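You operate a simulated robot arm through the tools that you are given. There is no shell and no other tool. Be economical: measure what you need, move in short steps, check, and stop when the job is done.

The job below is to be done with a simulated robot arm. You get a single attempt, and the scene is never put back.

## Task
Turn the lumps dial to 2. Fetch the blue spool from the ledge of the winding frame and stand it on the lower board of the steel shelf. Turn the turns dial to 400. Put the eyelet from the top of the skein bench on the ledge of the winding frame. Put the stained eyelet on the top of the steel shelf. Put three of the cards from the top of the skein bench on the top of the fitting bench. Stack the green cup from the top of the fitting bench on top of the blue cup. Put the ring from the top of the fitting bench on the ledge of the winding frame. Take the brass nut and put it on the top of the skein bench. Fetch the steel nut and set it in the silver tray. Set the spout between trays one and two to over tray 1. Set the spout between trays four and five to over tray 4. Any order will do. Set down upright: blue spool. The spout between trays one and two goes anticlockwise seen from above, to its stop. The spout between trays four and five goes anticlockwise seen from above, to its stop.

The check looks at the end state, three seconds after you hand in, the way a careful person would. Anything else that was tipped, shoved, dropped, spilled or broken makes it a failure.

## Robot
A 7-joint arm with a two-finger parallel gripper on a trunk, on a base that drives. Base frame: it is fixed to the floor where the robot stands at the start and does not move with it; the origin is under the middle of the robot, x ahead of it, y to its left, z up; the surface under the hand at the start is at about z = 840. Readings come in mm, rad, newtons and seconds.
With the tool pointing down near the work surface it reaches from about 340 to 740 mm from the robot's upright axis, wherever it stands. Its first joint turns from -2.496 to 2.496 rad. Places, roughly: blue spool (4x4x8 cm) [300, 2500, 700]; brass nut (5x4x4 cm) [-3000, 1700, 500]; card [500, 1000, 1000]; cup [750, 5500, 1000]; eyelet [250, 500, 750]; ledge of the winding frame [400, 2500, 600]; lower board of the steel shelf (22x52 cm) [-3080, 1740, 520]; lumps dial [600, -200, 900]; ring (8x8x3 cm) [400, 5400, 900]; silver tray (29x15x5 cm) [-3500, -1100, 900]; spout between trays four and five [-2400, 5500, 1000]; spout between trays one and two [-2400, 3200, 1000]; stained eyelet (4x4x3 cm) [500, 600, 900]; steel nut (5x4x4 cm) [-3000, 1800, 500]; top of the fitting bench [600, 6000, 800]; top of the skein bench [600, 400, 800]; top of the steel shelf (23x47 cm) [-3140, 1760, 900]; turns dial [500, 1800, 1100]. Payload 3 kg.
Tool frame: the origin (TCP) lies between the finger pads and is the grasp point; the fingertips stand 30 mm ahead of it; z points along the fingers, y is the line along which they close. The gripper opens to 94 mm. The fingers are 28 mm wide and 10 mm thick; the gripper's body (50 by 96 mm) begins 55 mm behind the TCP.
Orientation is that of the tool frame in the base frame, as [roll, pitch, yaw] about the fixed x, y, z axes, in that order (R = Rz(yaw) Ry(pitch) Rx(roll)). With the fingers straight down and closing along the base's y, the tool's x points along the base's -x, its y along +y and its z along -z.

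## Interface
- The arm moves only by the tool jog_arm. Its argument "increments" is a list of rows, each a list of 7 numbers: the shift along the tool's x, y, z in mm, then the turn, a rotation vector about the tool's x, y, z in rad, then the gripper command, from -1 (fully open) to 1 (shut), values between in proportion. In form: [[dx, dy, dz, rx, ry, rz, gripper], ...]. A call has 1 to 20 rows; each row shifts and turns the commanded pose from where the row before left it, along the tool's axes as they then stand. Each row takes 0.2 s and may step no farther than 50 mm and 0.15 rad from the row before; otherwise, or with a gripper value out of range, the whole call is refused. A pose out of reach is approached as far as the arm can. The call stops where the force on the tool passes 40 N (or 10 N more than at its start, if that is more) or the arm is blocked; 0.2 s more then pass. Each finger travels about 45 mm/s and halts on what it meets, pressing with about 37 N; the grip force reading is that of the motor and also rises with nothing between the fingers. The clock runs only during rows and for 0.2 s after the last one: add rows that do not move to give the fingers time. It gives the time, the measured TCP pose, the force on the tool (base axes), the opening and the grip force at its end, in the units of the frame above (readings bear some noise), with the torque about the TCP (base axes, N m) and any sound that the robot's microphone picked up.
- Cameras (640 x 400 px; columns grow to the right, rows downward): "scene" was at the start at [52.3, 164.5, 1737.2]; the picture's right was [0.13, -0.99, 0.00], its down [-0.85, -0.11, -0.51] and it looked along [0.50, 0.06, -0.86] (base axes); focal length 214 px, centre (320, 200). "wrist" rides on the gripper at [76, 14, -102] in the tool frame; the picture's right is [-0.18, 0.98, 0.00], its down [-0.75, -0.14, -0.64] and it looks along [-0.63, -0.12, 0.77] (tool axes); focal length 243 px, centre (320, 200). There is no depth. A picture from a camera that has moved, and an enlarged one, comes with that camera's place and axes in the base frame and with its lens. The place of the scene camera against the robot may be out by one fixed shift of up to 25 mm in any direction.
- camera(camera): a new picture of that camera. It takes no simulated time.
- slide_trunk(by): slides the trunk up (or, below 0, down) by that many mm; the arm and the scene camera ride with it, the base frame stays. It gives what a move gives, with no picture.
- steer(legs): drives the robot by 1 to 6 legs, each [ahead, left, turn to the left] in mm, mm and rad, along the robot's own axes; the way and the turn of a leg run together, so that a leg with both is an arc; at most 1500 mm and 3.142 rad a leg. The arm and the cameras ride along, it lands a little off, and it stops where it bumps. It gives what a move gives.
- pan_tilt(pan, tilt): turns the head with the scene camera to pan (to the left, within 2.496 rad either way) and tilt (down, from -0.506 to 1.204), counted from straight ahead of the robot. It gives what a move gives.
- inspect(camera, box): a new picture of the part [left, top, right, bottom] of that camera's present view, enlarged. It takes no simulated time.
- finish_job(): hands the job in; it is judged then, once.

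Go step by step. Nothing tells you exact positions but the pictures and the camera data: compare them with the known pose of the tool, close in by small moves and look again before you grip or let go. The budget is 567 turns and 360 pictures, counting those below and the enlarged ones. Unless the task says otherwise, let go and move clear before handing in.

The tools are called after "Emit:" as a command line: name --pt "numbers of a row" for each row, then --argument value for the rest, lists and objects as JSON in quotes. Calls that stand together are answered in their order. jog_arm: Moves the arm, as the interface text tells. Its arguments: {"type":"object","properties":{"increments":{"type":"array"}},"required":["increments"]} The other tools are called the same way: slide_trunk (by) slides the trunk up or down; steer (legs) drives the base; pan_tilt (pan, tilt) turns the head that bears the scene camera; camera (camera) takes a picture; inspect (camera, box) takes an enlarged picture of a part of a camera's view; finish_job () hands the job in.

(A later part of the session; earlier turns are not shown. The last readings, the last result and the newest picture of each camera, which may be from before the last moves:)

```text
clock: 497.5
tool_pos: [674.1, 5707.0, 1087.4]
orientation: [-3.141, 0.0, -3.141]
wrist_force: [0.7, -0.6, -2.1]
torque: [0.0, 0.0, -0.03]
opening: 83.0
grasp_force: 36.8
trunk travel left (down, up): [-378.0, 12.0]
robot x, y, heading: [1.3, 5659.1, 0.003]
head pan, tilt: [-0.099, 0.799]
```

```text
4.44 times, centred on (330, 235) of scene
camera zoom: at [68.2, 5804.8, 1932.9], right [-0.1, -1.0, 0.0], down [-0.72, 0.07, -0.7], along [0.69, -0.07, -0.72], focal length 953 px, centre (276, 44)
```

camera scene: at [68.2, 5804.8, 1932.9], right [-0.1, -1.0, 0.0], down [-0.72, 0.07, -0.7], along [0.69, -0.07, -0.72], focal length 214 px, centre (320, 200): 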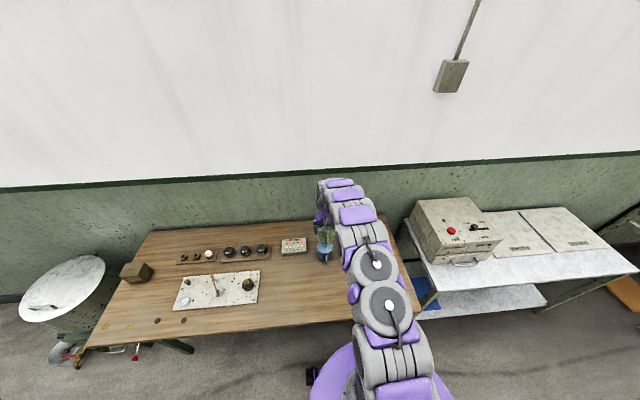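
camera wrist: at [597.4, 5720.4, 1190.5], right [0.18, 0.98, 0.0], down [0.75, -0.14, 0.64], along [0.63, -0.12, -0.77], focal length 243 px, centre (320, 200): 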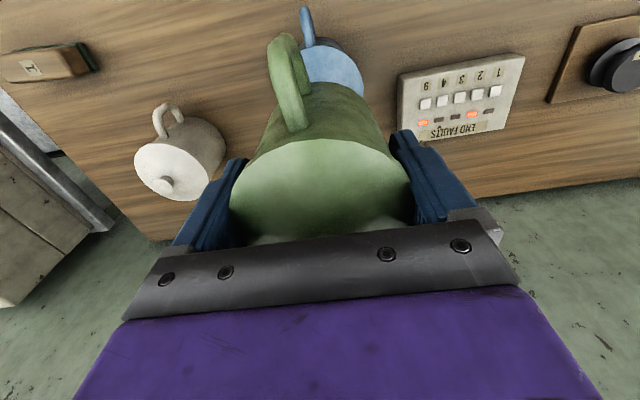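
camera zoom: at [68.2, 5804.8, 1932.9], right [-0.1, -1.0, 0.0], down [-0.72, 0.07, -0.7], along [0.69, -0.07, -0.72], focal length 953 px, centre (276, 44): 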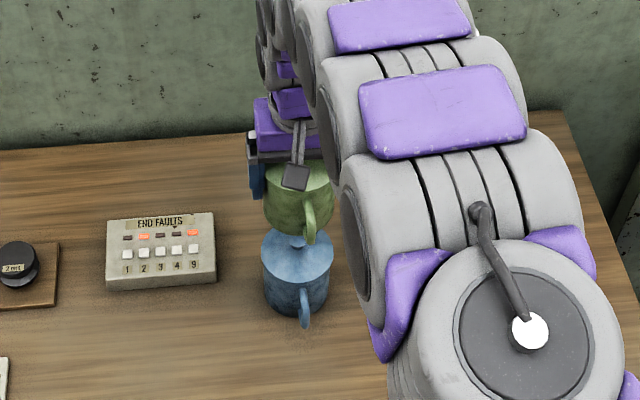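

Emit:
jog_arm --pt "1 -1 30 0 0 0 0.5" --pt "0 0 20 0 0 0 0.5" --pt "0 0 8 0 0 0 0.5" --pt "0 0 0 0 0 0 0.5"

Emit:
inspect --camera "scene" --box '[290, 190, 370, 280]'

Emit:
camera --camera "wrist"

```text
clock: 498.5
tool_pos: [670.9, 5704.3, 1030.3]
orientation: [3.141, -0.001, -3.141]
wrist_force: [0.1, 0.1, -1.1]
torque: [-0.01, 0.03, 0.03]
opening: 83.2
grasp_force: 37.6
trunk travel left (down, up): [-378.0, 12.0]
robot x, y, heading: [-0.1, 5657.6, 0.005]
head pan, tilt: [-0.099, 0.799]
```

```text
4.44 times, centred on (330, 235) of scene
camera zoom: at [68.2, 5804.4, 1932.9], right [-0.1, -1.0, 0.0], down [-0.72, 0.07, -0.69], along [0.69, -0.07, -0.72], focal length 953 px, centre (276, 44)
```

zoom: 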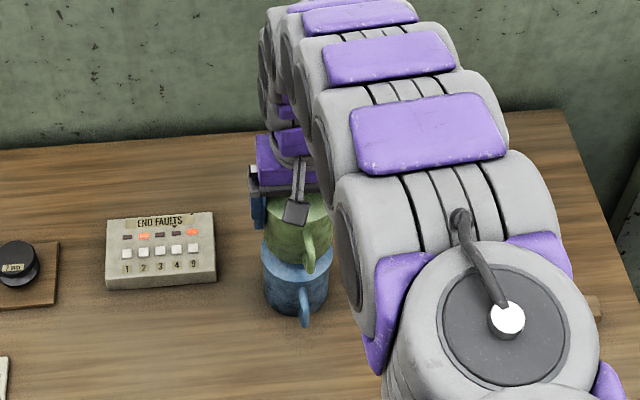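

```text
133 pictures are left
camera wrist: at [596.2, 5718.8, 1132.0], right [0.18, 0.98, 0.0], down [0.75, -0.14, 0.64], along [0.63, -0.12, -0.77], focal length 243 px, centre (320, 200)
```

wrist: 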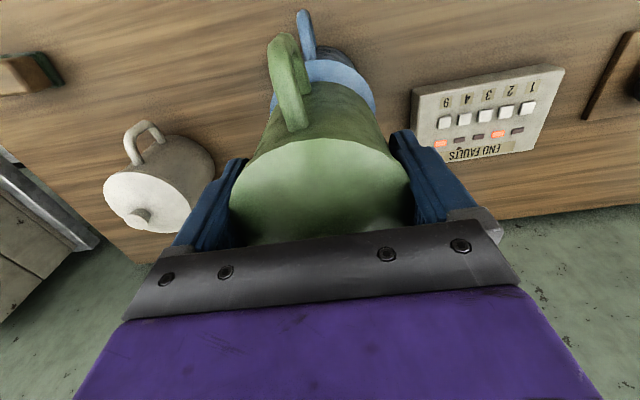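

Emit:
jog_arm --pt "0 0 4 0 0 0 0.5" --pt "0 0 4 0 0 0 0.5" --pt "0 0 3 0 0 0 0.5" --pt "0 0 0 0 0 0 0.5"

Emit:
jog_arm --pt "0 0 3 0 0 0 0.5" --pt "0 0 2 0 0 0 0.5" --pt "0 0 0 0 0 0 0.5"

```text
clock: 499.5
tool_pos: [671.4, 5705.0, 1019.3]
orientation: [-3.14, 0.002, 3.141]
wrist_force: [0.2, -0.1, -1.3]
torque: [-0.01, 0.0, -0.01]
opening: 83.3
grasp_force: 37.4
trunk travel left (down, up): [-378.0, 12.0]
robot x, y, heading: [-1.2, 5658.2, 0.006]
head pan, tilt: [-0.099, 0.799]
```

```text
clock: 500.3
tool_pos: [672.3, 5704.7, 1013.1]
orientation: [-3.141, -0.001, 3.142]
wrist_force: [-0.9, 0.2, -0.5]
torque: [0.0, 0.04, -0.03]
opening: 83.2
grasp_force: 37.5
trunk travel left (down, up): [-378.0, 12.0]
robot x, y, heading: [3.1, 5658.6, 0.006]
head pan, tilt: [-0.099, 0.799]
```

Emit:
jog_arm --pt "0 0 3 0 0 0 0.5" --pt "0 0 2 0 0 0 0.5" --pt "0 0 0 0 0 0 0.5"

Emit:
jog_arm --pt "0 0 3 0 0 0 0.5" --pt "0 0 2 0 0 0 0.5" --pt "0 0 0 0 0 0 0.5"

Emit:
inspect --camera "scene" --box '[290, 190, 370, 280]'

```text
clock: 501.1
tool_pos: [671.4, 5704.5, 1011.6]
orientation: [3.141, 0.004, 3.141]
wrist_force: [2.5, -0.3, 26.2]
torque: [0.01, -0.08, 0.12]
opening: 83.1
grasp_force: 36.8
trunk travel left (down, up): [-378.0, 12.0]
robot x, y, heading: [2.2, 5656.8, 0.002]
head pan, tilt: [-0.099, 0.799]
```

```text
clock: 501.9
tool_pos: [671.5, 5704.7, 1004.2]
orientation: [3.141, 0.004, -3.141]
wrist_force: [7.1, 1.3, 31.0]
torque: [0.11, -0.25, 0.04]
opening: 81.6
grasp_force: 36.9
trunk travel left (down, up): [-378.0, 12.0]
robot x, y, heading: [0.0, 5654.4, -0.001]
head pan, tilt: [-0.099, 0.799]
```

```text
4.44 times, centred on (330, 235) of scene
camera zoom: at [62.2, 5804.4, 1933.3], right [-0.1, -1.0, 0.0], down [-0.71, 0.07, -0.7], along [0.69, -0.07, -0.72], focal length 953 px, centre (276, 44)
```

zoom: 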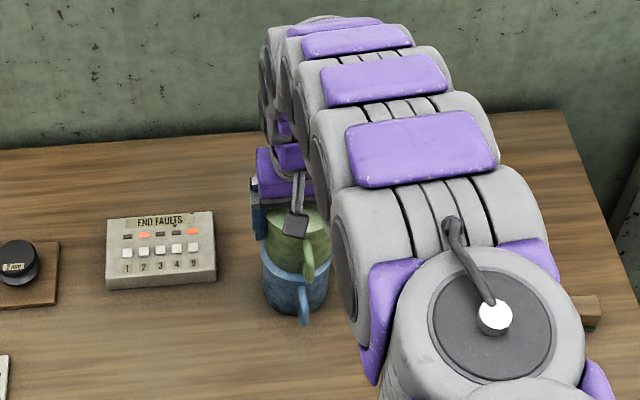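

Emit:
camera --camera "wrist"

Emit:
inspect --camera "scene" --box '[310, 215, 350, 265]'

```text
131 pictures are left
camera wrist: at [595.8, 5718.5, 1107.3], right [0.18, 0.98, 0.0], down [0.75, -0.14, 0.64], along [0.63, -0.12, -0.76], focal length 243 px, centre (320, 200)
```

wrist: 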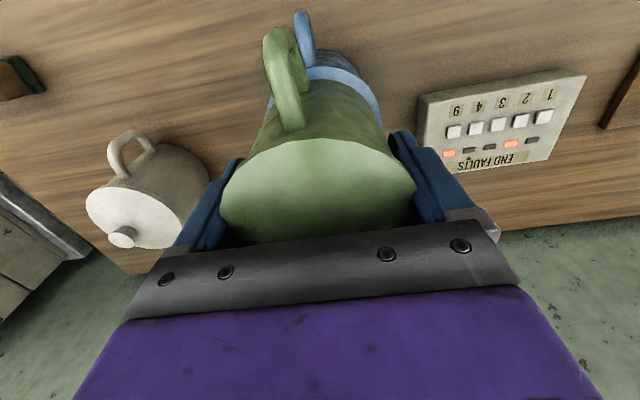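

```text
8.00 times, centred on (330, 240) of scene
camera zoom: at [62.2, 5804.4, 1933.3], right [-0.1, -1.0, 0.0], down [-0.71, 0.07, -0.7], along [0.69, -0.07, -0.72], focal length 1716 px, centre (240, -120)
```

zoom: 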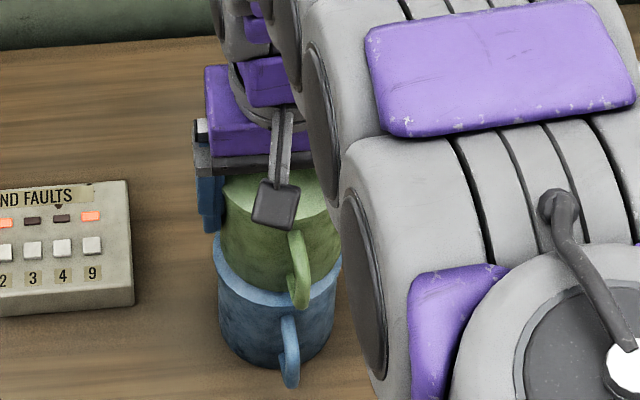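

Emit:
jog_arm --pt "0 0 -2 0 0 0 0.5" --pt "0 0 0 0 0 0 -0.85" --pt "0 0 0 0 0 0 -0.85" --pt "0 0 0 0 0 0 -0.85" --pt "0 0 0 0 0 0 -0.85"

Emit:
camera --camera "wrist"

Emit:
inspect --camera "scene" --box '[310, 215, 350, 265]'

```text
clock: 503.1
tool_pos: [671.7, 5705.4, 1005.7]
orientation: [-3.141, 0.0, 3.141]
wrist_force: [0.3, 0.1, -0.2]
torque: [0.02, -0.02, -0.02]
opening: 87.0
grasp_force: 0.0
trunk travel left (down, up): [-378.0, 12.0]
robot x, y, heading: [1.2, 5658.8, 0.008]
head pan, tilt: [-0.099, 0.799]
```

```text
129 pictures are left
camera wrist: at [596.3, 5718.6, 1108.0], right [0.18, 0.98, 0.0], down [0.75, -0.14, 0.64], along [0.63, -0.12, -0.77], focal length 243 px, centre (320, 200)
```

wrist: 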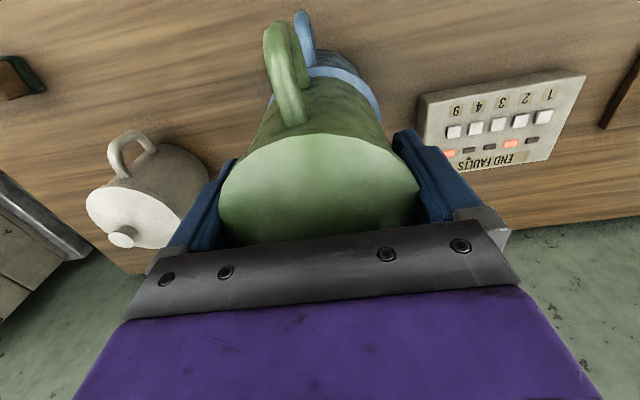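

```text
8.00 times, centred on (330, 240) of scene
camera zoom: at [67.9, 5804.4, 1932.9], right [-0.1, -1.0, 0.0], down [-0.72, 0.07, -0.69], along [0.69, -0.07, -0.72], focal length 1716 px, centre (240, -120)
```

zoom: 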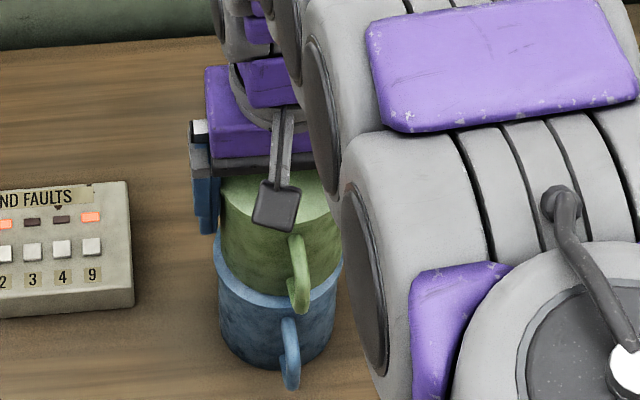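

Emit:
jog_arm --pt "0 0 0 0 0 0 -1" --pt "0 0 0 0 0 0 -1" --pt "0 0 0 0 0 0 -1" --pt "0 0 0 0 0 0 -1" --pt "0 0 0 0 0 0 -1" --pt "0 0 0 0 0 0 -1" --pt "0 0 0 0 0 0 -1" --pt "0 0 0 0 0 0 -1"

Emit:
camera --camera "wrist"

Emit:
inspect --camera "scene" --box '[310, 215, 350, 265]'

```text
clock: 504.9
tool_pos: [672.5, 5704.4, 1006.1]
orientation: [3.141, 0.001, 3.141]
wrist_force: [0.7, -0.7, 0.9]
torque: [-0.02, 0.01, -0.01]
opening: 94.0
grasp_force: 0.1
trunk travel left (down, up): [-378.0, 12.0]
robot x, y, heading: [0.5, 5660.3, 0.004]
head pan, tilt: [-0.099, 0.799]
```

```text
127 pictures are left
camera wrist: at [596.4, 5718.6, 1108.0], right [0.18, 0.98, 0.0], down [0.75, -0.14, 0.64], along [0.63, -0.12, -0.77], focal length 243 px, centre (320, 200)
```

wrist: 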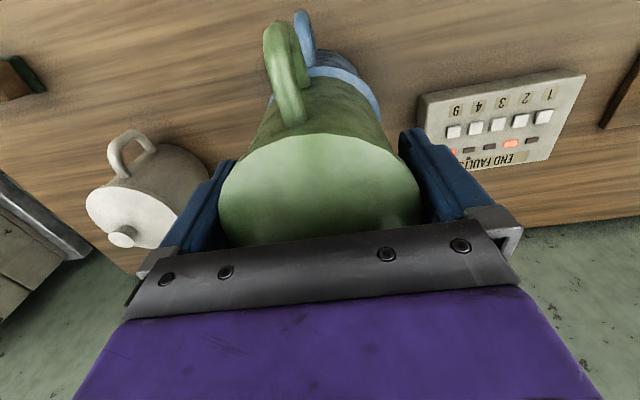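

```text
8.00 times, centred on (330, 240) of scene
camera zoom: at [67.9, 5804.5, 1932.9], right [-0.1, -1.0, 0.0], down [-0.72, 0.07, -0.69], along [0.69, -0.07, -0.72], focal length 1716 px, centre (240, -120)
```

zoom: 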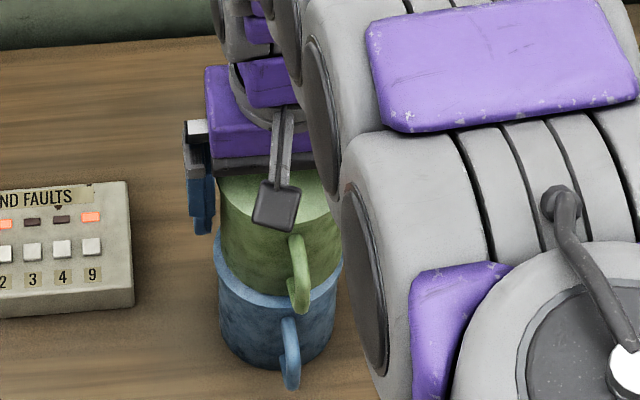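

It stays with the fingers open. I rise slowly straight up and check.

Emit:
jog_arm --pt "0 0 -15 0 0 0 -1" --pt "0 0 -20 0 0 0 -1" --pt "0 0 -30 0 0 0 -1" --pt "0 0 -40 0 0 0 -1" --pt "0 0 -40 0 0 0 -1" --pt "0 0 0 0 0 0 -1"

Emit:
camera --camera "wrist"

Emit:
inspect --camera "scene" --box '[290, 205, 350, 265]'

```text
clock: 506.3
tool_pos: [672.1, 5706.4, 1150.3]
orientation: [3.141, -0.001, 3.141]
wrist_force: [0.6, 0.1, 0.0]
torque: [-0.01, 0.02, 0.02]
opening: 94.1
grasp_force: 0.0
trunk travel left (down, up): [-378.0, 12.0]
robot x, y, heading: [-0.5, 5660.2, 0.003]
head pan, tilt: [-0.099, 0.799]
```

```text
125 pictures are left
camera wrist: at [596.8, 5719.8, 1253.4], right [0.18, 0.98, 0.0], down [0.75, -0.14, 0.64], along [0.63, -0.12, -0.77], focal length 243 px, centre (320, 200)
```

wrist: 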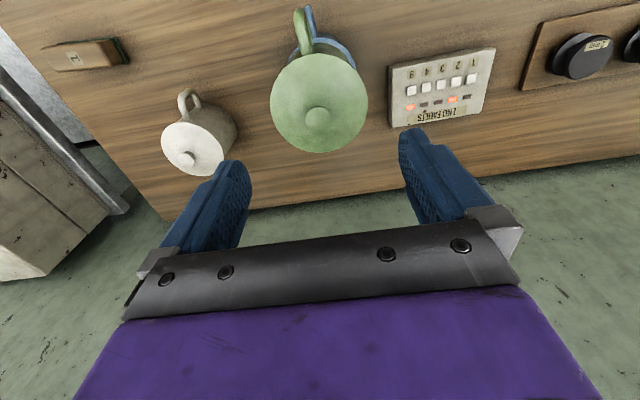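

```text
6.67 times, centred on (320, 235) of scene
camera zoom: at [68.4, 5804.5, 1932.8], right [-0.1, -1.0, 0.0], down [-0.72, 0.07, -0.69], along [0.69, -0.07, -0.72], focal length 1430 px, centre (320, -33)
```

zoom: 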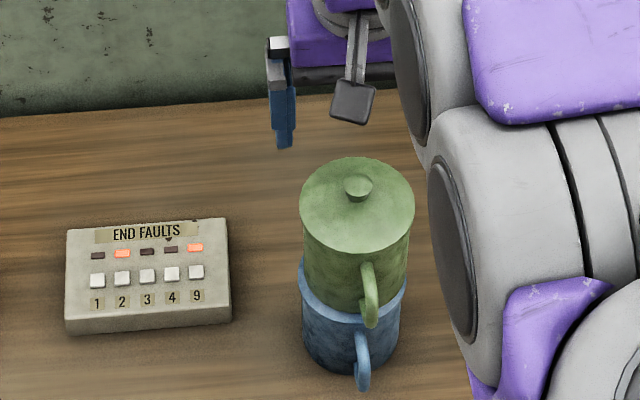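

Stack is steady. Next the green ring near (429, 5391).

Emit:
jog_arm --pt "45 0 -10 0 0 0 -1" --pt "45 0 0 0 0 0 -1" --pt "40 0 0 0 0 0 -1"

Emit:
steer --legs '[[-150, 0, 0], [0, -280, 0]]'

Emit:
slide_trunk --by -100

Emit:
jog_arm --pt "0 0 0 0 0 0 -1" --pt "0 0 0 0 0 0 -1" --pt "0 0 0 0 0 0 -1" --pt "0 0 0 0 0 0 -1" --pt "0 0 0 0 0 0 -1" --pt "0 0 0 0 0 0 -1" --pt "0 0 0 0 0 0 -1" --pt "0 0 0 0 0 0 -1" --pt "0 0 0 0 0 0 -1"

Emit:
camera --camera "wrist"

```text
clock: 507.1
tool_pos: [539.0, 5704.1, 1162.6]
orientation: [3.141, 0.002, 3.141]
wrist_force: [1.1, -0.4, -0.3]
torque: [0.01, 0.0, 0.0]
opening: 94.2
grasp_force: 0.1
trunk travel left (down, up): [-378.0, 12.0]
robot x, y, heading: [1.2, 5660.9, 0.0]
head pan, tilt: [-0.099, 0.799]
```

```text
clock: 510.0
tool_pos: [393.5, 5439.1, 1161.7]
orientation: [-3.128, 0.0, -3.141]
wrist_force: [-0.3, -0.1, 0.0]
torque: [-0.02, -0.03, 0.02]
opening: 94.0
grasp_force: 0.1
trunk travel left (down, up): [-378.0, 12.0]
robot x, y, heading: [-148.0, 5381.4, 0.0]
head pan, tilt: [-0.099, 0.799]
```

```text
clock: 511.4
tool_pos: [389.9, 5420.7, 1063.9]
orientation: [3.137, 0.001, 3.14]
wrist_force: [-0.3, -1.0, 0.9]
torque: [0.03, 0.01, 0.0]
opening: 94.1
grasp_force: 0.0
trunk travel left (down, up): [-278.0, 112.0]
robot x, y, heading: [-146.3, 5375.8, 0.004]
head pan, tilt: [-0.099, 0.799]
```

```text
clock: 513.4
tool_pos: [391.3, 5429.2, 1061.7]
orientation: [-3.138, 0.001, 3.141]
wrist_force: [0.5, -0.1, -0.1]
torque: [0.02, -0.01, -0.02]
opening: 93.9
grasp_force: 0.1
trunk travel left (down, up): [-278.0, 112.0]
robot x, y, heading: [-147.6, 5380.7, 0.002]
head pan, tilt: [-0.099, 0.799]
```

```text
123 pictures are left
camera wrist: at [314.9, 5443.6, 1164.6], right [0.18, 0.98, 0.0], down [0.75, -0.14, 0.64], along [0.63, -0.12, -0.77], focal length 243 px, centre (320, 200)
```

wrist: 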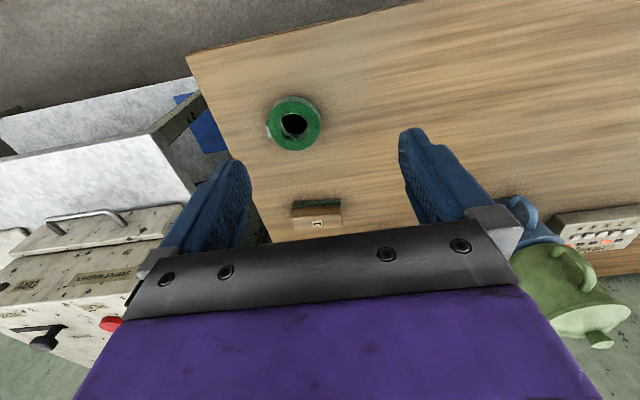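

Emit:
jog_arm --pt "-19 -22 30 0 0 0 -1" --pt "-18 -21 30 0 0 0 -1" --pt "0 0 40 0 0 0 -1" --pt "0 0 0 0 0 0 -1"

Emit:
camera --camera "wrist"

```text
clock: 514.4
tool_pos: [426.5, 5390.6, 962.1]
orientation: [-3.136, 0.003, -3.139]
wrist_force: [-0.9, -0.6, 0.5]
torque: [-0.02, 0.01, 0.01]
opening: 94.1
grasp_force: 0.1
trunk travel left (down, up): [-278.0, 112.0]
robot x, y, heading: [-152.1, 5381.3, 0.002]
head pan, tilt: [-0.099, 0.799]
```

```text
122 pictures are left
camera wrist: at [351.9, 5404.7, 1064.6], right [0.18, 0.98, -0.01], down [0.75, -0.14, 0.64], along [0.63, -0.12, -0.76], focal length 243 px, centre (320, 200)
```

wrist: 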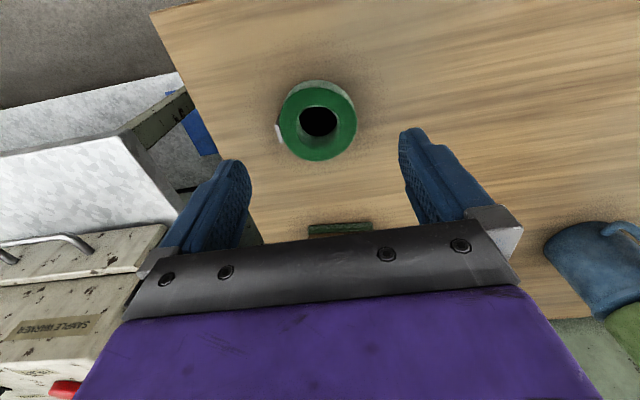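

Emit:
jog_arm --pt "-5 -1 40 0 0 0 -1" --pt "0 0 34 0 0 0 -1" --pt "0 0 8 0 0 0 -1" --pt "0 0 0 0 0 0 -1"

Emit:
camera --camera "wrist"

```text
clock: 515.4
tool_pos: [432.2, 5388.0, 881.0]
orientation: [-3.133, 0.002, -3.139]
wrist_force: [0.8, 0.1, -0.3]
torque: [-0.02, 0.01, 0.0]
opening: 94.0
grasp_force: 0.0
trunk travel left (down, up): [-278.0, 112.0]
robot x, y, heading: [-145.8, 5382.3, 0.004]
head pan, tilt: [-0.099, 0.799]
```

```text
121 pictures are left
camera wrist: at [357.3, 5402.2, 983.0], right [0.18, 0.98, -0.01], down [0.75, -0.14, 0.64], along [0.63, -0.12, -0.76], focal length 243 px, centre (320, 200)
```

wrist: 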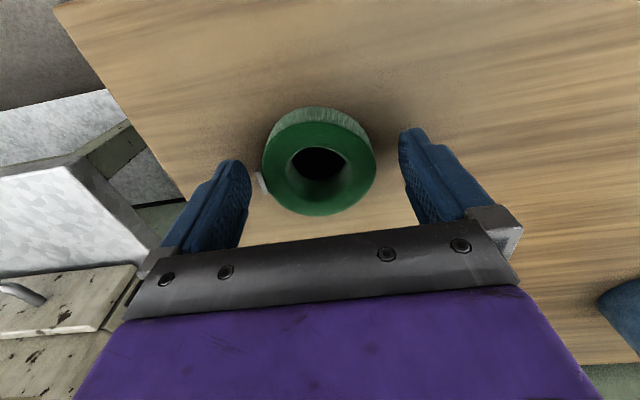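

Emit:
jog_arm --pt "0 0 3 0 0 0 0.8" --pt "0 0 0 0 0 0 0.8" --pt "0 0 0 0 0 0 0.8" --pt "0 0 0 0 0 0 0.8" --pt "0 0 -30 0 0 0 0.8" --pt "0 0 -40 0 0 0 0.8" --pt "0 0 -40 0 0 0 0.8" --pt "0 0 -40 0 0 0 0.8" --pt "0 0 0 0 0 0 0.8"

Emit:
camera --camera "wrist"

```text
clock: 517.4
tool_pos: [433.0, 5387.1, 1027.4]
orientation: [-3.135, 0.001, -3.141]
wrist_force: [0.1, -0.7, -0.2]
torque: [0.02, -0.01, 0.0]
opening: 69.5
grasp_force: 37.0
trunk travel left (down, up): [-278.0, 112.0]
robot x, y, heading: [-148.5, 5379.4, -0.001]
head pan, tilt: [-0.099, 0.799]
```

```text
120 pictures are left
camera wrist: at [357.0, 5400.9, 1130.2], right [0.18, 0.98, 0.0], down [0.75, -0.14, 0.64], along [0.63, -0.12, -0.77], focal length 243 px, centre (320, 200)
```

wrist: 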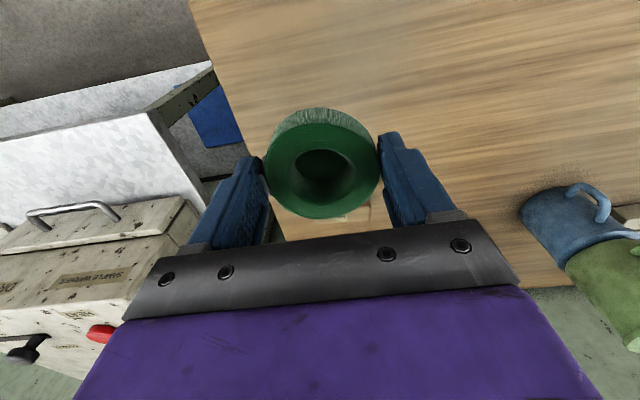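

Ring held. I drive to the winding frame.

Emit:
steer --legs '[[-400, 0, 0], [0, -1430, 0], [0, -1430, 0]]'

Emit:
jog_arm --pt "0 0 0 0 0 0 0.8" --pt "0 0 0 0 0 0 0.8" --pt "0 0 0 0 0 0 0.8" --pt "0 0 0 0 0 0 0.8" --pt "0 0 0 0 0 0 0.8" --pt "0 0 0 0 0 0 0.8"

Emit:
pan_tilt --pan 0.0 --tilt 0.8

Emit:
camera --camera "scene"

```text
clock: 533.3
tool_pos: [104.9, 2545.4, 1028.5]
orientation: [-3.137, 0.002, -3.098]
wrist_force: [-0.6, 1.0, 0.8]
torque: [-0.01, -0.02, 0.03]
opening: 69.8
grasp_force: 36.6
trunk travel left (down, up): [-278.0, 112.0]
robot x, y, heading: [-475.1, 2513.3, 0.048]
head pan, tilt: [-0.099, 0.799]
```

```text
clock: 534.7
tool_pos: [103.6, 2543.1, 1028.9]
orientation: [-3.137, 0.005, -3.097]
wrist_force: [0.3, 0.2, -0.3]
torque: [0.0, 0.03, 0.03]
opening: 69.4
grasp_force: 36.5
trunk travel left (down, up): [-278.0, 112.0]
robot x, y, heading: [-472.9, 2511.7, 0.042]
head pan, tilt: [-0.099, 0.799]
```

```text
clock: 535.4
tool_pos: [104.2, 2542.4, 1029.6]
orientation: [-3.137, 0.003, -3.098]
wrist_force: [-0.6, -0.3, -0.3]
torque: [0.0, 0.0, -0.01]
opening: 69.6
grasp_force: 37.3
trunk travel left (down, up): [-278.0, 112.0]
robot x, y, heading: [-472.7, 2509.9, 0.042]
head pan, tilt: [0.0, 0.799]
```

```text
119 pictures are left
camera scene: at [-413.0, 2667.2, 1832.9], right [0.04, -1.0, 0.0], down [-0.72, -0.03, -0.7], along [0.69, 0.03, -0.72], focal length 214 px, centre (320, 200)
```

scene: 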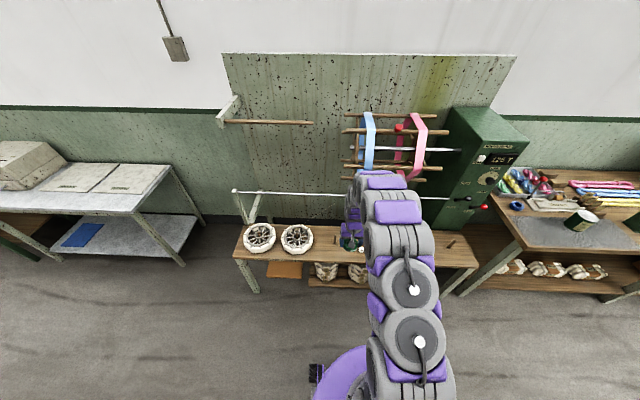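

Emit:
steer --legs '[[0, 0, -0.042], [210, 0, 0]]'

Emit:
slide_trunk --by -250

Emit:
camera --camera "wrist"

```text
clock: 537.4
tool_pos: [317.1, 2517.7, 1027.3]
orientation: [-3.137, 0.003, -3.141]
wrist_force: [-0.1, -0.5, -1.1]
torque: [0.01, -0.01, -0.03]
opening: 69.7
grasp_force: 37.5
trunk travel left (down, up): [-278.0, 112.0]
robot x, y, heading: [-261.3, 2510.4, -0.005]
head pan, tilt: [0.0, 0.799]
```

```text
clock: 540.0
tool_pos: [313.8, 2516.7, 780.2]
orientation: [-3.136, 0.006, 3.142]
wrist_force: [-0.2, 0.0, 0.1]
torque: [0.01, 0.0, 0.01]
opening: 69.9
grasp_force: 37.3
trunk travel left (down, up): [-28.0, 362.0]
robot x, y, heading: [-260.9, 2515.3, -0.001]
head pan, tilt: [0.0, 0.799]
```

```text
118 pictures are left
camera wrist: at [238.0, 2532.2, 882.1], right [0.18, 0.98, 0.0], down [0.75, -0.14, 0.65], along [0.64, -0.12, -0.76], focal length 243 px, centre (320, 200)
```

wrist: 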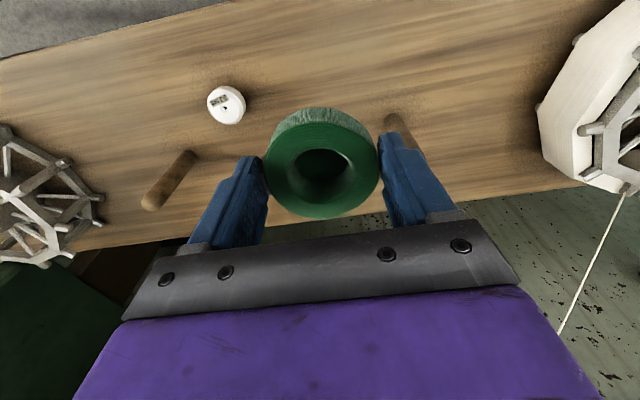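

Emit:
jog_arm --pt "3 -3 40 0 0 0 0.8" --pt "0 0 40 0 0 0 0.8" --pt "0 0 30 0 0 0 0.8" --pt "0 0 5 0 0 0 0.8" --pt "0 0 4 0 0 0 0.8" --pt "0 0 0 0 0 0 0.8"

Emit:
jog_arm --pt "0 0 3 0 0 0 0.8" --pt "0 0 3 0 0 0 0.8" --pt "0 0 0 0 0 0 0.8"

```text
clock: 541.4
tool_pos: [311.3, 2513.9, 661.0]
orientation: [-3.136, 0.006, 3.142]
wrist_force: [0.0, 0.4, 0.5]
torque: [-0.03, -0.01, -0.02]
opening: 69.6
grasp_force: 36.8
trunk travel left (down, up): [-28.0, 362.0]
robot x, y, heading: [-258.6, 2512.0, -0.001]
head pan, tilt: [0.0, 0.799]
```

```text
clock: 542.2
tool_pos: [310.4, 2513.1, 658.0]
orientation: [-3.135, 0.01, -3.14]
wrist_force: [-12.6, 0.5, 28.4]
torque: [0.2, 0.51, 0.06]
opening: 69.6
grasp_force: 37.1
trunk travel left (down, up): [-28.0, 362.0]
robot x, y, heading: [-261.8, 2510.9, 0.002]
head pan, tilt: [0.0, 0.799]
stopped in row 3: the force on the tool passed its limit at 42 N (the readings are from after the stop); the commanded pose is now the measured one
```

Contact. I release and rise.

Emit:
jog_arm --pt "0 0 -1 0 0 0 0.8" --pt "0 0 0 0 0 0 -0.8" --pt "0 0 0 0 0 0 -0.8" --pt "0 0 0 0 0 0 -0.8" --pt "0 0 -20 0 0 0 -0.8" --pt "0 0 -40 0 0 0 -0.8" --pt "0 0 -40 0 0 0 -0.8" --pt "0 0 -40 0 0 0 -0.8"

Emit:
camera --camera "wrist"

```text
clock: 544.0
tool_pos: [311.9, 2514.5, 795.9]
orientation: [-3.136, 0.009, 3.141]
wrist_force: [0.5, 0.7, 0.3]
torque: [0.0, -0.03, -0.02]
opening: 84.7
grasp_force: 0.1
trunk travel left (down, up): [-28.0, 362.0]
robot x, y, heading: [-260.8, 2511.9, -0.0]
head pan, tilt: [0.0, 0.799]
```

```text
117 pictures are left
camera wrist: at [235.9, 2528.9, 898.7], right [0.18, 0.98, 0.0], down [0.75, -0.14, 0.65], along [0.64, -0.12, -0.76], focal length 243 px, centre (320, 200)
```

wrist: 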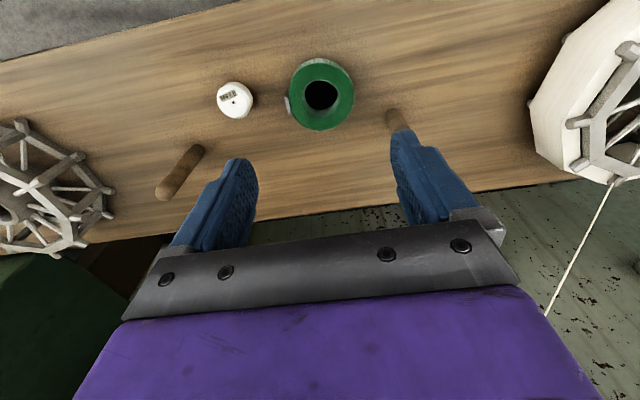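

Ring is on the ledge. Last are the three cards; I go to the skein bench's rack near (550, 1060).

Emit:
jog_arm --pt "0 0 -45 0 0 0 -1" --pt "0 0 -45 0 0 0 -1" --pt "20 0 -40 0 0 0 -1"

Emit:
slide_trunk --by 200

Emit:
steer --legs '[[-250, 0, 0], [0, -1450, 0], [300, 0, 0]]'

Emit:
pan_tilt --pan -0.1 --tilt 0.8

Emit:
camera --camera "scene"

Emit:
camera --camera "wrist"

```text
clock: 544.9
tool_pos: [289.2, 2514.4, 927.8]
orientation: [-3.137, 0.007, 3.14]
wrist_force: [-0.2, 1.0, 0.2]
torque: [0.0, 0.01, 0.02]
opening: 94.1
grasp_force: 0.1
trunk travel left (down, up): [-28.0, 362.0]
robot x, y, heading: [-264.5, 2513.1, 0.002]
head pan, tilt: [0.0, 0.799]
```

```text
clock: 547.0
tool_pos: [290.5, 2514.9, 1125.7]
orientation: [-3.138, 0.009, -3.141]
wrist_force: [0.2, 0.3, 0.6]
torque: [-0.01, -0.05, 0.01]
opening: 94.1
grasp_force: 0.1
trunk travel left (down, up): [-228.0, 162.0]
robot x, y, heading: [-263.9, 2510.5, -0.003]
head pan, tilt: [0.0, 0.799]
```

```text
clock: 557.3
tool_pos: [345.8, 1069.0, 1125.8]
orientation: [-3.135, 0.007, -3.139]
wrist_force: [-0.4, 0.0, -0.3]
torque: [-0.02, 0.06, -0.03]
opening: 94.0
grasp_force: 0.0
trunk travel left (down, up): [-228.0, 162.0]
robot x, y, heading: [-205.3, 1062.5, 0.003]
head pan, tilt: [0.0, 0.799]
```

```text
clock: 558.0
tool_pos: [342.6, 1066.7, 1127.6]
orientation: [-3.139, 0.011, -3.139]
wrist_force: [0.1, -0.3, 0.0]
torque: [0.01, -0.01, 0.0]
opening: 94.2
grasp_force: 0.1
trunk travel left (down, up): [-228.0, 162.0]
robot x, y, heading: [-206.6, 1066.5, 0.004]
head pan, tilt: [-0.099, 0.799]
```

```text
116 pictures are left
camera scene: at [-143.0, 1208.2, 1783.0], right [-0.1, -1.0, 0.0], down [-0.72, 0.07, -0.7], along [0.69, -0.07, -0.72], focal length 214 px, centre (320, 200)
```

scene: 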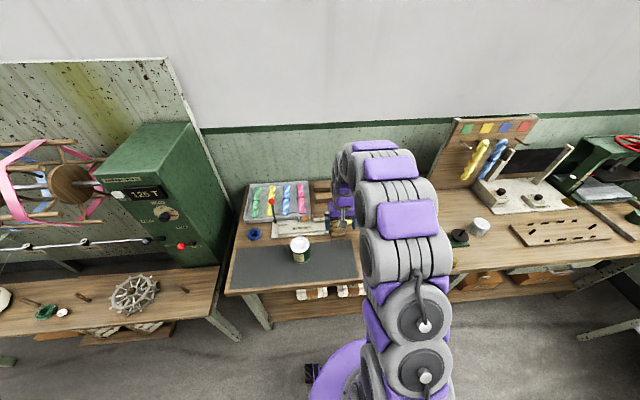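

```text
115 pictures are left
camera wrist: at [266.8, 1081.7, 1229.2], right [0.18, 0.98, 0.0], down [0.75, -0.14, 0.65], along [0.64, -0.12, -0.76], focal length 243 px, centre (320, 200)
```

wrist: 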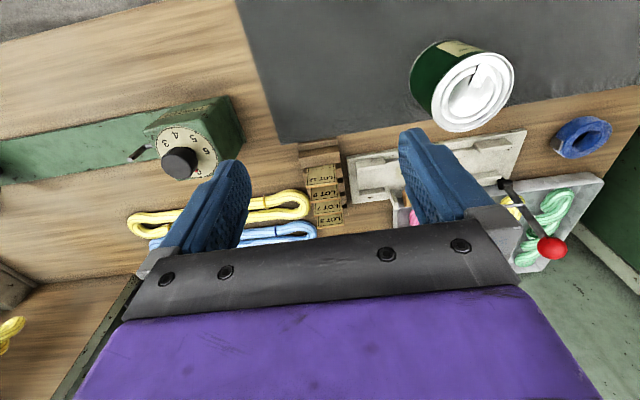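

Emit:
inspect --camera "wrist" --box '[270, 120, 390, 240]'

Emit:
inspect --camera "scene" --box '[280, 170, 360, 260]'

```text
3.33 times, centred on (330, 180) of wrist
camera zoom: at [266.8, 1081.7, 1229.2], right [0.18, 0.98, 0.0], down [0.75, -0.14, 0.65], along [0.64, -0.12, -0.76], focal length 809 px, centre (287, 267)
```

zoom: 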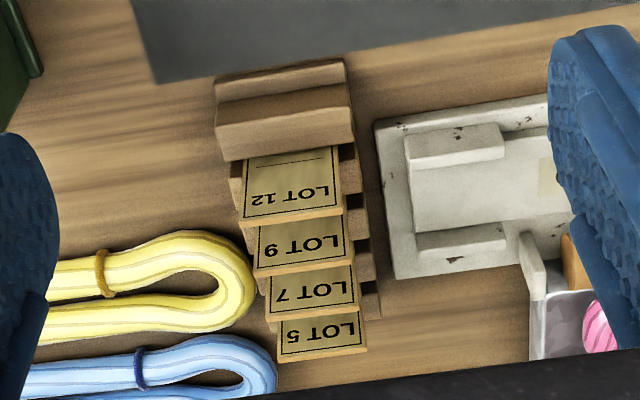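

```text
4.44 times, centred on (320, 215) of scene
camera zoom: at [-143.0, 1208.2, 1783.0], right [-0.1, -1.0, 0.0], down [-0.72, 0.07, -0.7], along [0.69, -0.07, -0.72], focal length 953 px, centre (320, 133)
```

zoom: 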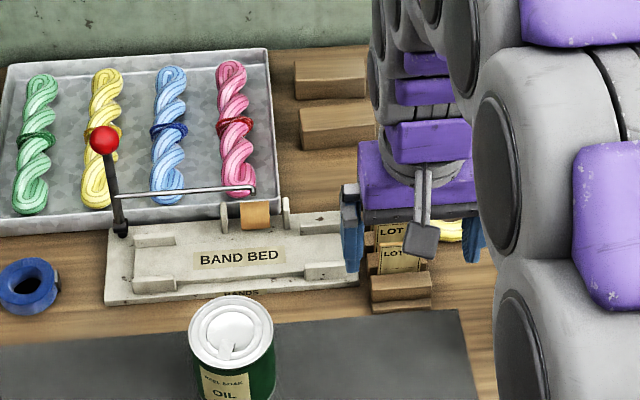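

Cards LOT 12/9/7/5 lean back in a rack at y≈1042, x≈490–585. I move in, and turn the gripper by 90° so that it closes along x.

Emit:
steer --legs '[[110, 0, 0]]'

Emit:
jog_arm --pt "-20 0 0 0 0 0.143 -0.3" --pt "-20 0 0 0 0 0.143 -0.3" --pt "-20 5 0 0 0 0.143 -0.3" --pt "-15 12 0 0 0 0.143 -0.3" --pt "-10 15 0 0 0 0.143 -0.3" --pt "0 0 0 0 0 0.143 -0.3" --pt "0 0 0 0 0 0.143 -0.3" --pt "0 0 0 0 0 0.143 -0.3" --pt "0 0 0 0 0 0.143 -0.3" --pt "0 0 0 0 0 0.143 -0.3" --pt "0 0 0 0 0 0.141 -0.3" --pt "0 0 0 0 0 0 -0.3"

Emit:
camera --camera "wrist"

```text
clock: 559.2
tool_pos: [454.2, 1068.2, 1126.6]
orientation: [-3.135, 0.007, -3.139]
wrist_force: [0.4, -0.1, 0.0]
torque: [0.0, 0.03, -0.02]
opening: 93.9
grasp_force: 0.1
trunk travel left (down, up): [-228.0, 162.0]
robot x, y, heading: [-98.8, 1061.5, 0.001]
head pan, tilt: [-0.099, 0.799]
```

```text
clock: 561.8
tool_pos: [547.1, 1076.2, 1127.5]
orientation: [3.131, 0.006, 1.571]
wrist_force: [-0.3, 0.4, -0.4]
torque: [0.0, -0.02, -0.02]
opening: 61.1
grasp_force: 0.0
trunk travel left (down, up): [-228.0, 162.0]
robot x, y, heading: [-99.4, 1058.9, 0.0]
head pan, tilt: [-0.099, 0.799]
```

```text
112 pictures are left
camera wrist: at [560.9, 1152.6, 1231.2], right [0.98, -0.18, 0.01], down [-0.15, -0.75, 0.64], along [-0.11, -0.63, -0.77], focal length 243 px, centre (320, 200)
```

wrist: 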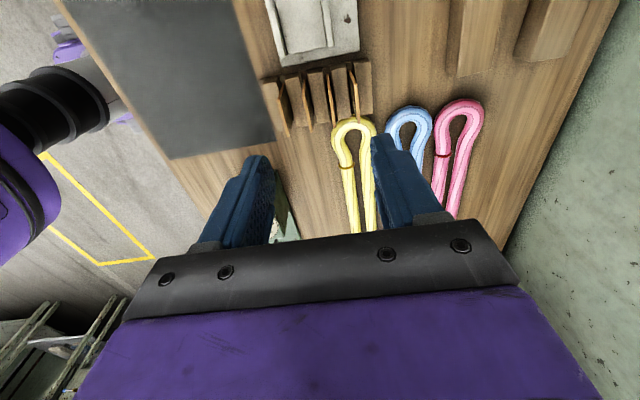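

Emit:
inspect --camera "wrist" --box '[250, 40, 390, 150]'

```text
3.64 times, centred on (320, 95) of wrist
camera zoom: at [560.9, 1152.6, 1231.2], right [0.98, -0.18, 0.01], down [-0.15, -0.75, 0.64], along [-0.11, -0.63, -0.77], focal length 882 px, centre (320, 582)
```

zoom: 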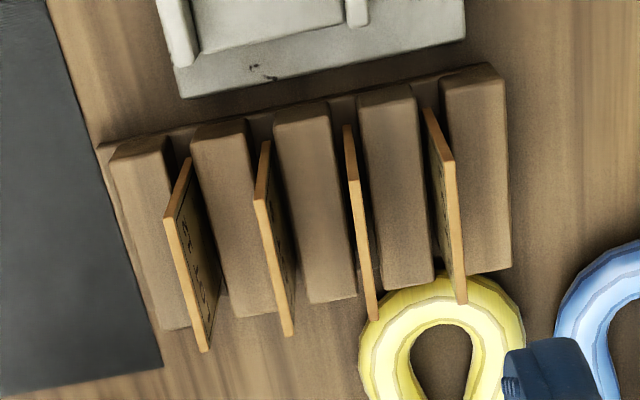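

Cards stand nearly upright, tops at z≈925 and x≈496/527/557/588. I go for LOT 5 (rearmost) with a 30 mm opening.

Emit:
jog_arm --pt "-15 21 30 0 0 0 0.36" --pt "-14 20 30 0 0 0 0.36" --pt "0 0 40 0 0 0 0.36" --pt "0 0 40 0 0 0 0.36" --pt "0 0 0 0 0 0 0.36"

Emit:
camera --camera "wrist"

Emit:
inspect --camera "wrist" --box '[200, 20, 440, 200]'

```text
clock: 563.0
tool_pos: [588.7, 1047.2, 988.8]
orientation: [3.131, 0.004, 1.573]
wrist_force: [-0.1, 0.0, 0.7]
torque: [0.02, 0.01, -0.01]
opening: 30.1
grasp_force: 0.0
trunk travel left (down, up): [-228.0, 162.0]
robot x, y, heading: [-98.8, 1066.8, 0.005]
head pan, tilt: [-0.099, 0.799]
```

```text
110 pictures are left
camera wrist: at [603.4, 1122.4, 1092.1], right [0.98, -0.18, 0.01], down [-0.15, -0.75, 0.64], along [-0.11, -0.64, -0.76], focal length 243 px, centre (320, 200)
```

wrist: 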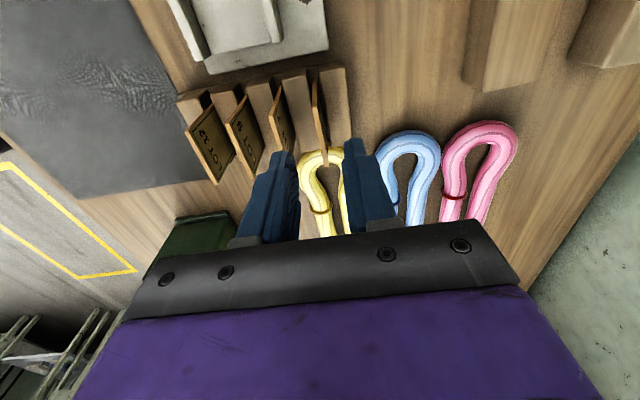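

```text
2.22 times, centred on (320, 110) of wrist
camera zoom: at [603.4, 1122.4, 1092.1], right [0.98, -0.18, 0.01], down [-0.15, -0.75, 0.64], along [-0.11, -0.64, -0.76], focal length 539 px, centre (320, 400)
```

zoom: 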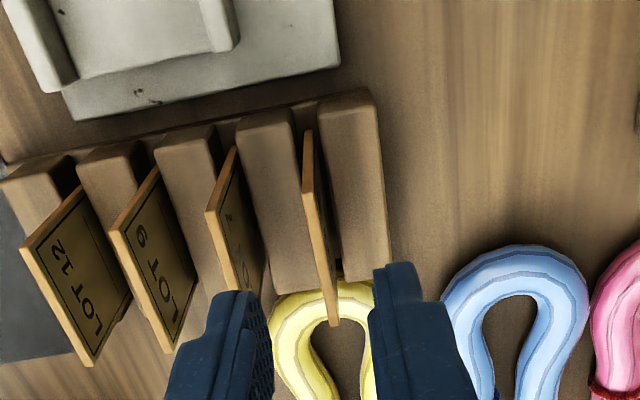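

Emit:
jog_arm --pt "-6 2 20 0 0 0 0.49" --pt "0 0 20 0 0 0 0.49" --pt "0 0 0 0 0 0 0.49"

Emit:
inspect --camera "wrist" --box '[200, 20, 440, 200]'

```text
clock: 563.8
tool_pos: [591.2, 1041.1, 950.0]
orientation: [3.132, 0.004, 1.574]
wrist_force: [-0.4, -0.3, 0.8]
torque: [0.0, -0.02, 0.0]
opening: 23.9
grasp_force: 0.1
trunk travel left (down, up): [-228.0, 162.0]
robot x, y, heading: [-102.9, 1064.3, -0.001]
head pan, tilt: [-0.099, 0.799]
```

```text
2.22 times, centred on (320, 110) of wrist
camera zoom: at [605.4, 1117.1, 1051.8], right [0.98, -0.18, 0.01], down [-0.15, -0.75, 0.64], along [-0.11, -0.63, -0.77], focal length 539 px, centre (320, 400)
```

zoom: 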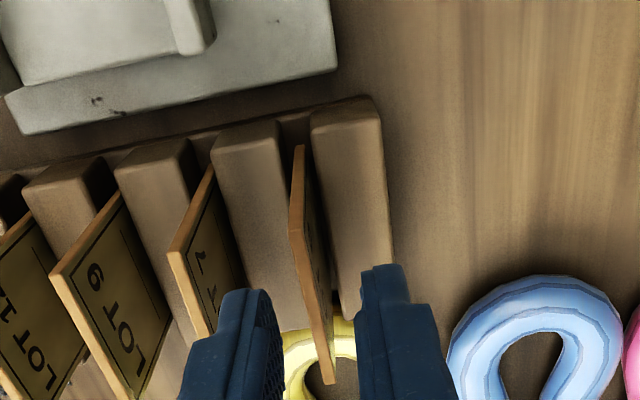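

Emit:
jog_arm --pt "0 1 15 0 0 0 0.49" --pt "0 0 18 0 0 0 0.49" --pt "0 0 0 0 0 0 0.49"

Emit:
inspect --camera "wrist" --box '[200, 20, 440, 200]'

```text
clock: 564.6
tool_pos: [591.9, 1040.9, 917.1]
orientation: [3.129, 0.006, 1.572]
wrist_force: [-0.2, 0.2, 1.1]
torque: [0.01, 0.04, 0.03]
opening: 23.8
grasp_force: 0.0
trunk travel left (down, up): [-228.0, 162.0]
robot x, y, heading: [-97.3, 1064.8, 0.002]
head pan, tilt: [-0.099, 0.799]
```

```text
2.22 times, centred on (320, 110) of wrist
camera zoom: at [606.6, 1117.5, 1018.4], right [0.98, -0.18, 0.01], down [-0.15, -0.75, 0.64], along [-0.11, -0.63, -0.77], focal length 539 px, centre (320, 400)
```

zoom: 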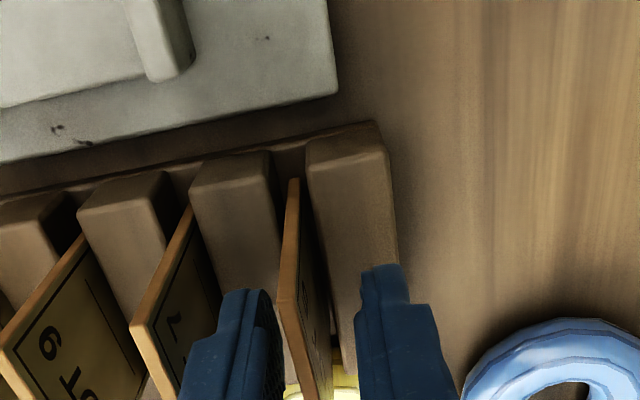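

Good; no contact with the neighbours. I close and lift straight up.

Emit:
jog_arm --pt "0 0 0 0 0 0 1" --pt "0 0 0 0 0 0 1" --pt "0 0 0 0 0 0 1" --pt "0 0 -10 0 0 0 1" --pt "0 0 -20 0 0 0 1" --pt "0 0 -40 0 0 0 1" --pt "0 0 -40 0 0 0 1" --pt "0 0 0 0 0 0 1"

Emit:
camera --camera "wrist"

```text
clock: 566.4
tool_pos: [591.9, 1040.6, 1025.7]
orientation: [3.135, 0.004, 1.574]
wrist_force: [-0.3, 0.0, 0.2]
torque: [-0.02, -0.01, 0.01]
opening: 6.5
grasp_force: 37.3
trunk travel left (down, up): [-228.0, 162.0]
robot x, y, heading: [-95.5, 1065.0, -0.001]
head pan, tilt: [-0.099, 0.799]
```

```text
106 pictures are left
camera wrist: at [606.1, 1117.2, 1128.3], right [0.98, -0.18, 0.01], down [-0.15, -0.75, 0.64], along [-0.11, -0.63, -0.77], focal length 243 px, centre (320, 200)
```

wrist: 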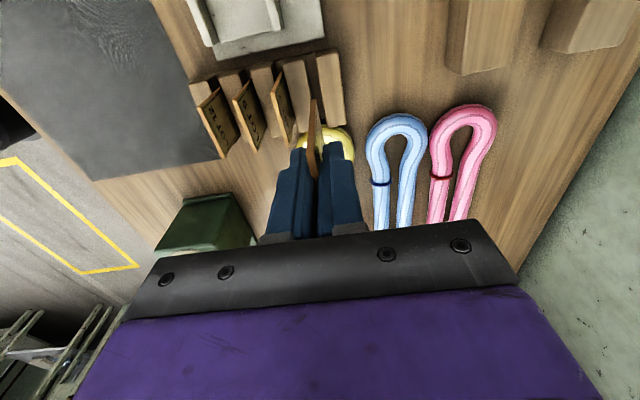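

Card LOT 5 held. I retract and drive to the fitting bench.

Emit:
jog_arm --pt "0 0 -40 0 0 0 1" --pt "0 -40 -20 0 0 0 1" --pt "0 -40 0 0 0 0 1" --pt "0 -40 0 0 0 0 1"

Emit:
steer --legs '[[-380, 0, 0], [0, 1480, 0], [0, 1480, 0], [0, 1480, 0], [300, 0, 0]]'

Emit:
jog_arm --pt "0 0 0 0 0 0 1" --pt "0 0 0 0 0 0 1" --pt "0 0 0 0 0 0 1" --pt "0 0 0 0 0 0 1" --pt "0 0 0 0 0 0 1"

Emit:
camera --camera "wrist"

Emit:
camera --camera "scene"

```text
clock: 567.4
tool_pos: [468.7, 1040.5, 1086.0]
orientation: [3.132, 0.005, 1.574]
wrist_force: [-0.1, 0.6, -0.1]
torque: [0.01, -0.02, 0.0]
opening: 6.7
grasp_force: 37.2
trunk travel left (down, up): [-228.0, 162.0]
robot x, y, heading: [-96.4, 1058.8, -0.001]
head pan, tilt: [-0.099, 0.799]
```

```text
clock: 592.2
tool_pos: [391.6, 5457.6, 1084.1]
orientation: [3.133, 0.005, 1.558]
wrist_force: [-0.5, -0.1, -0.3]
torque: [0.04, 0.03, 0.0]
opening: 6.6
grasp_force: 37.6
trunk travel left (down, up): [-228.0, 162.0]
robot x, y, heading: [-178.9, 5489.3, -0.012]
head pan, tilt: [-0.099, 0.799]
```

```text
clock: 593.4
tool_pos: [389.4, 5457.8, 1086.8]
orientation: [3.132, 0.005, 1.557]
wrist_force: [-0.6, 0.4, 0.5]
torque: [0.0, -0.03, 0.03]
opening: 6.6
grasp_force: 37.2
trunk travel left (down, up): [-228.0, 162.0]
robot x, y, heading: [-180.4, 5489.0, -0.016]
head pan, tilt: [-0.099, 0.799]
```

```text
105 pictures are left
camera wrist: at [404.1, 5534.8, 1188.2], right [0.98, -0.2, 0.01], down [-0.16, -0.75, 0.64], along [-0.12, -0.63, -0.77], focal length 243 px, centre (320, 200)
```

wrist: 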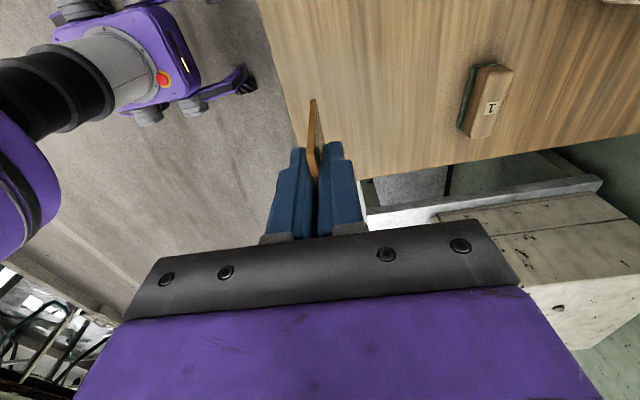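

```text
104 pictures are left
camera scene: at [-111.0, 5633.6, 1783.0], right [-0.11, -0.99, 0.0], down [-0.71, 0.08, -0.7], along [0.69, -0.08, -0.72], focal length 214 px, centre (320, 200)
```

scene: 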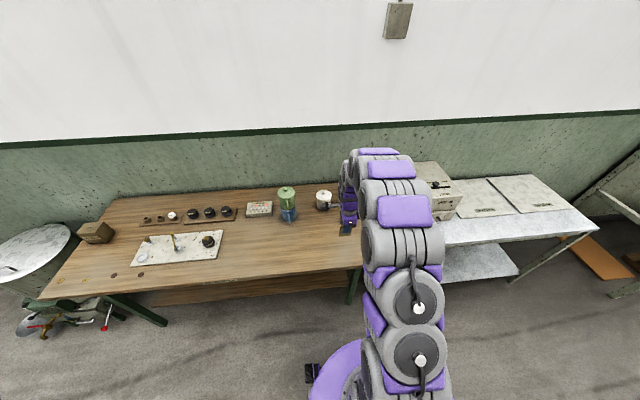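

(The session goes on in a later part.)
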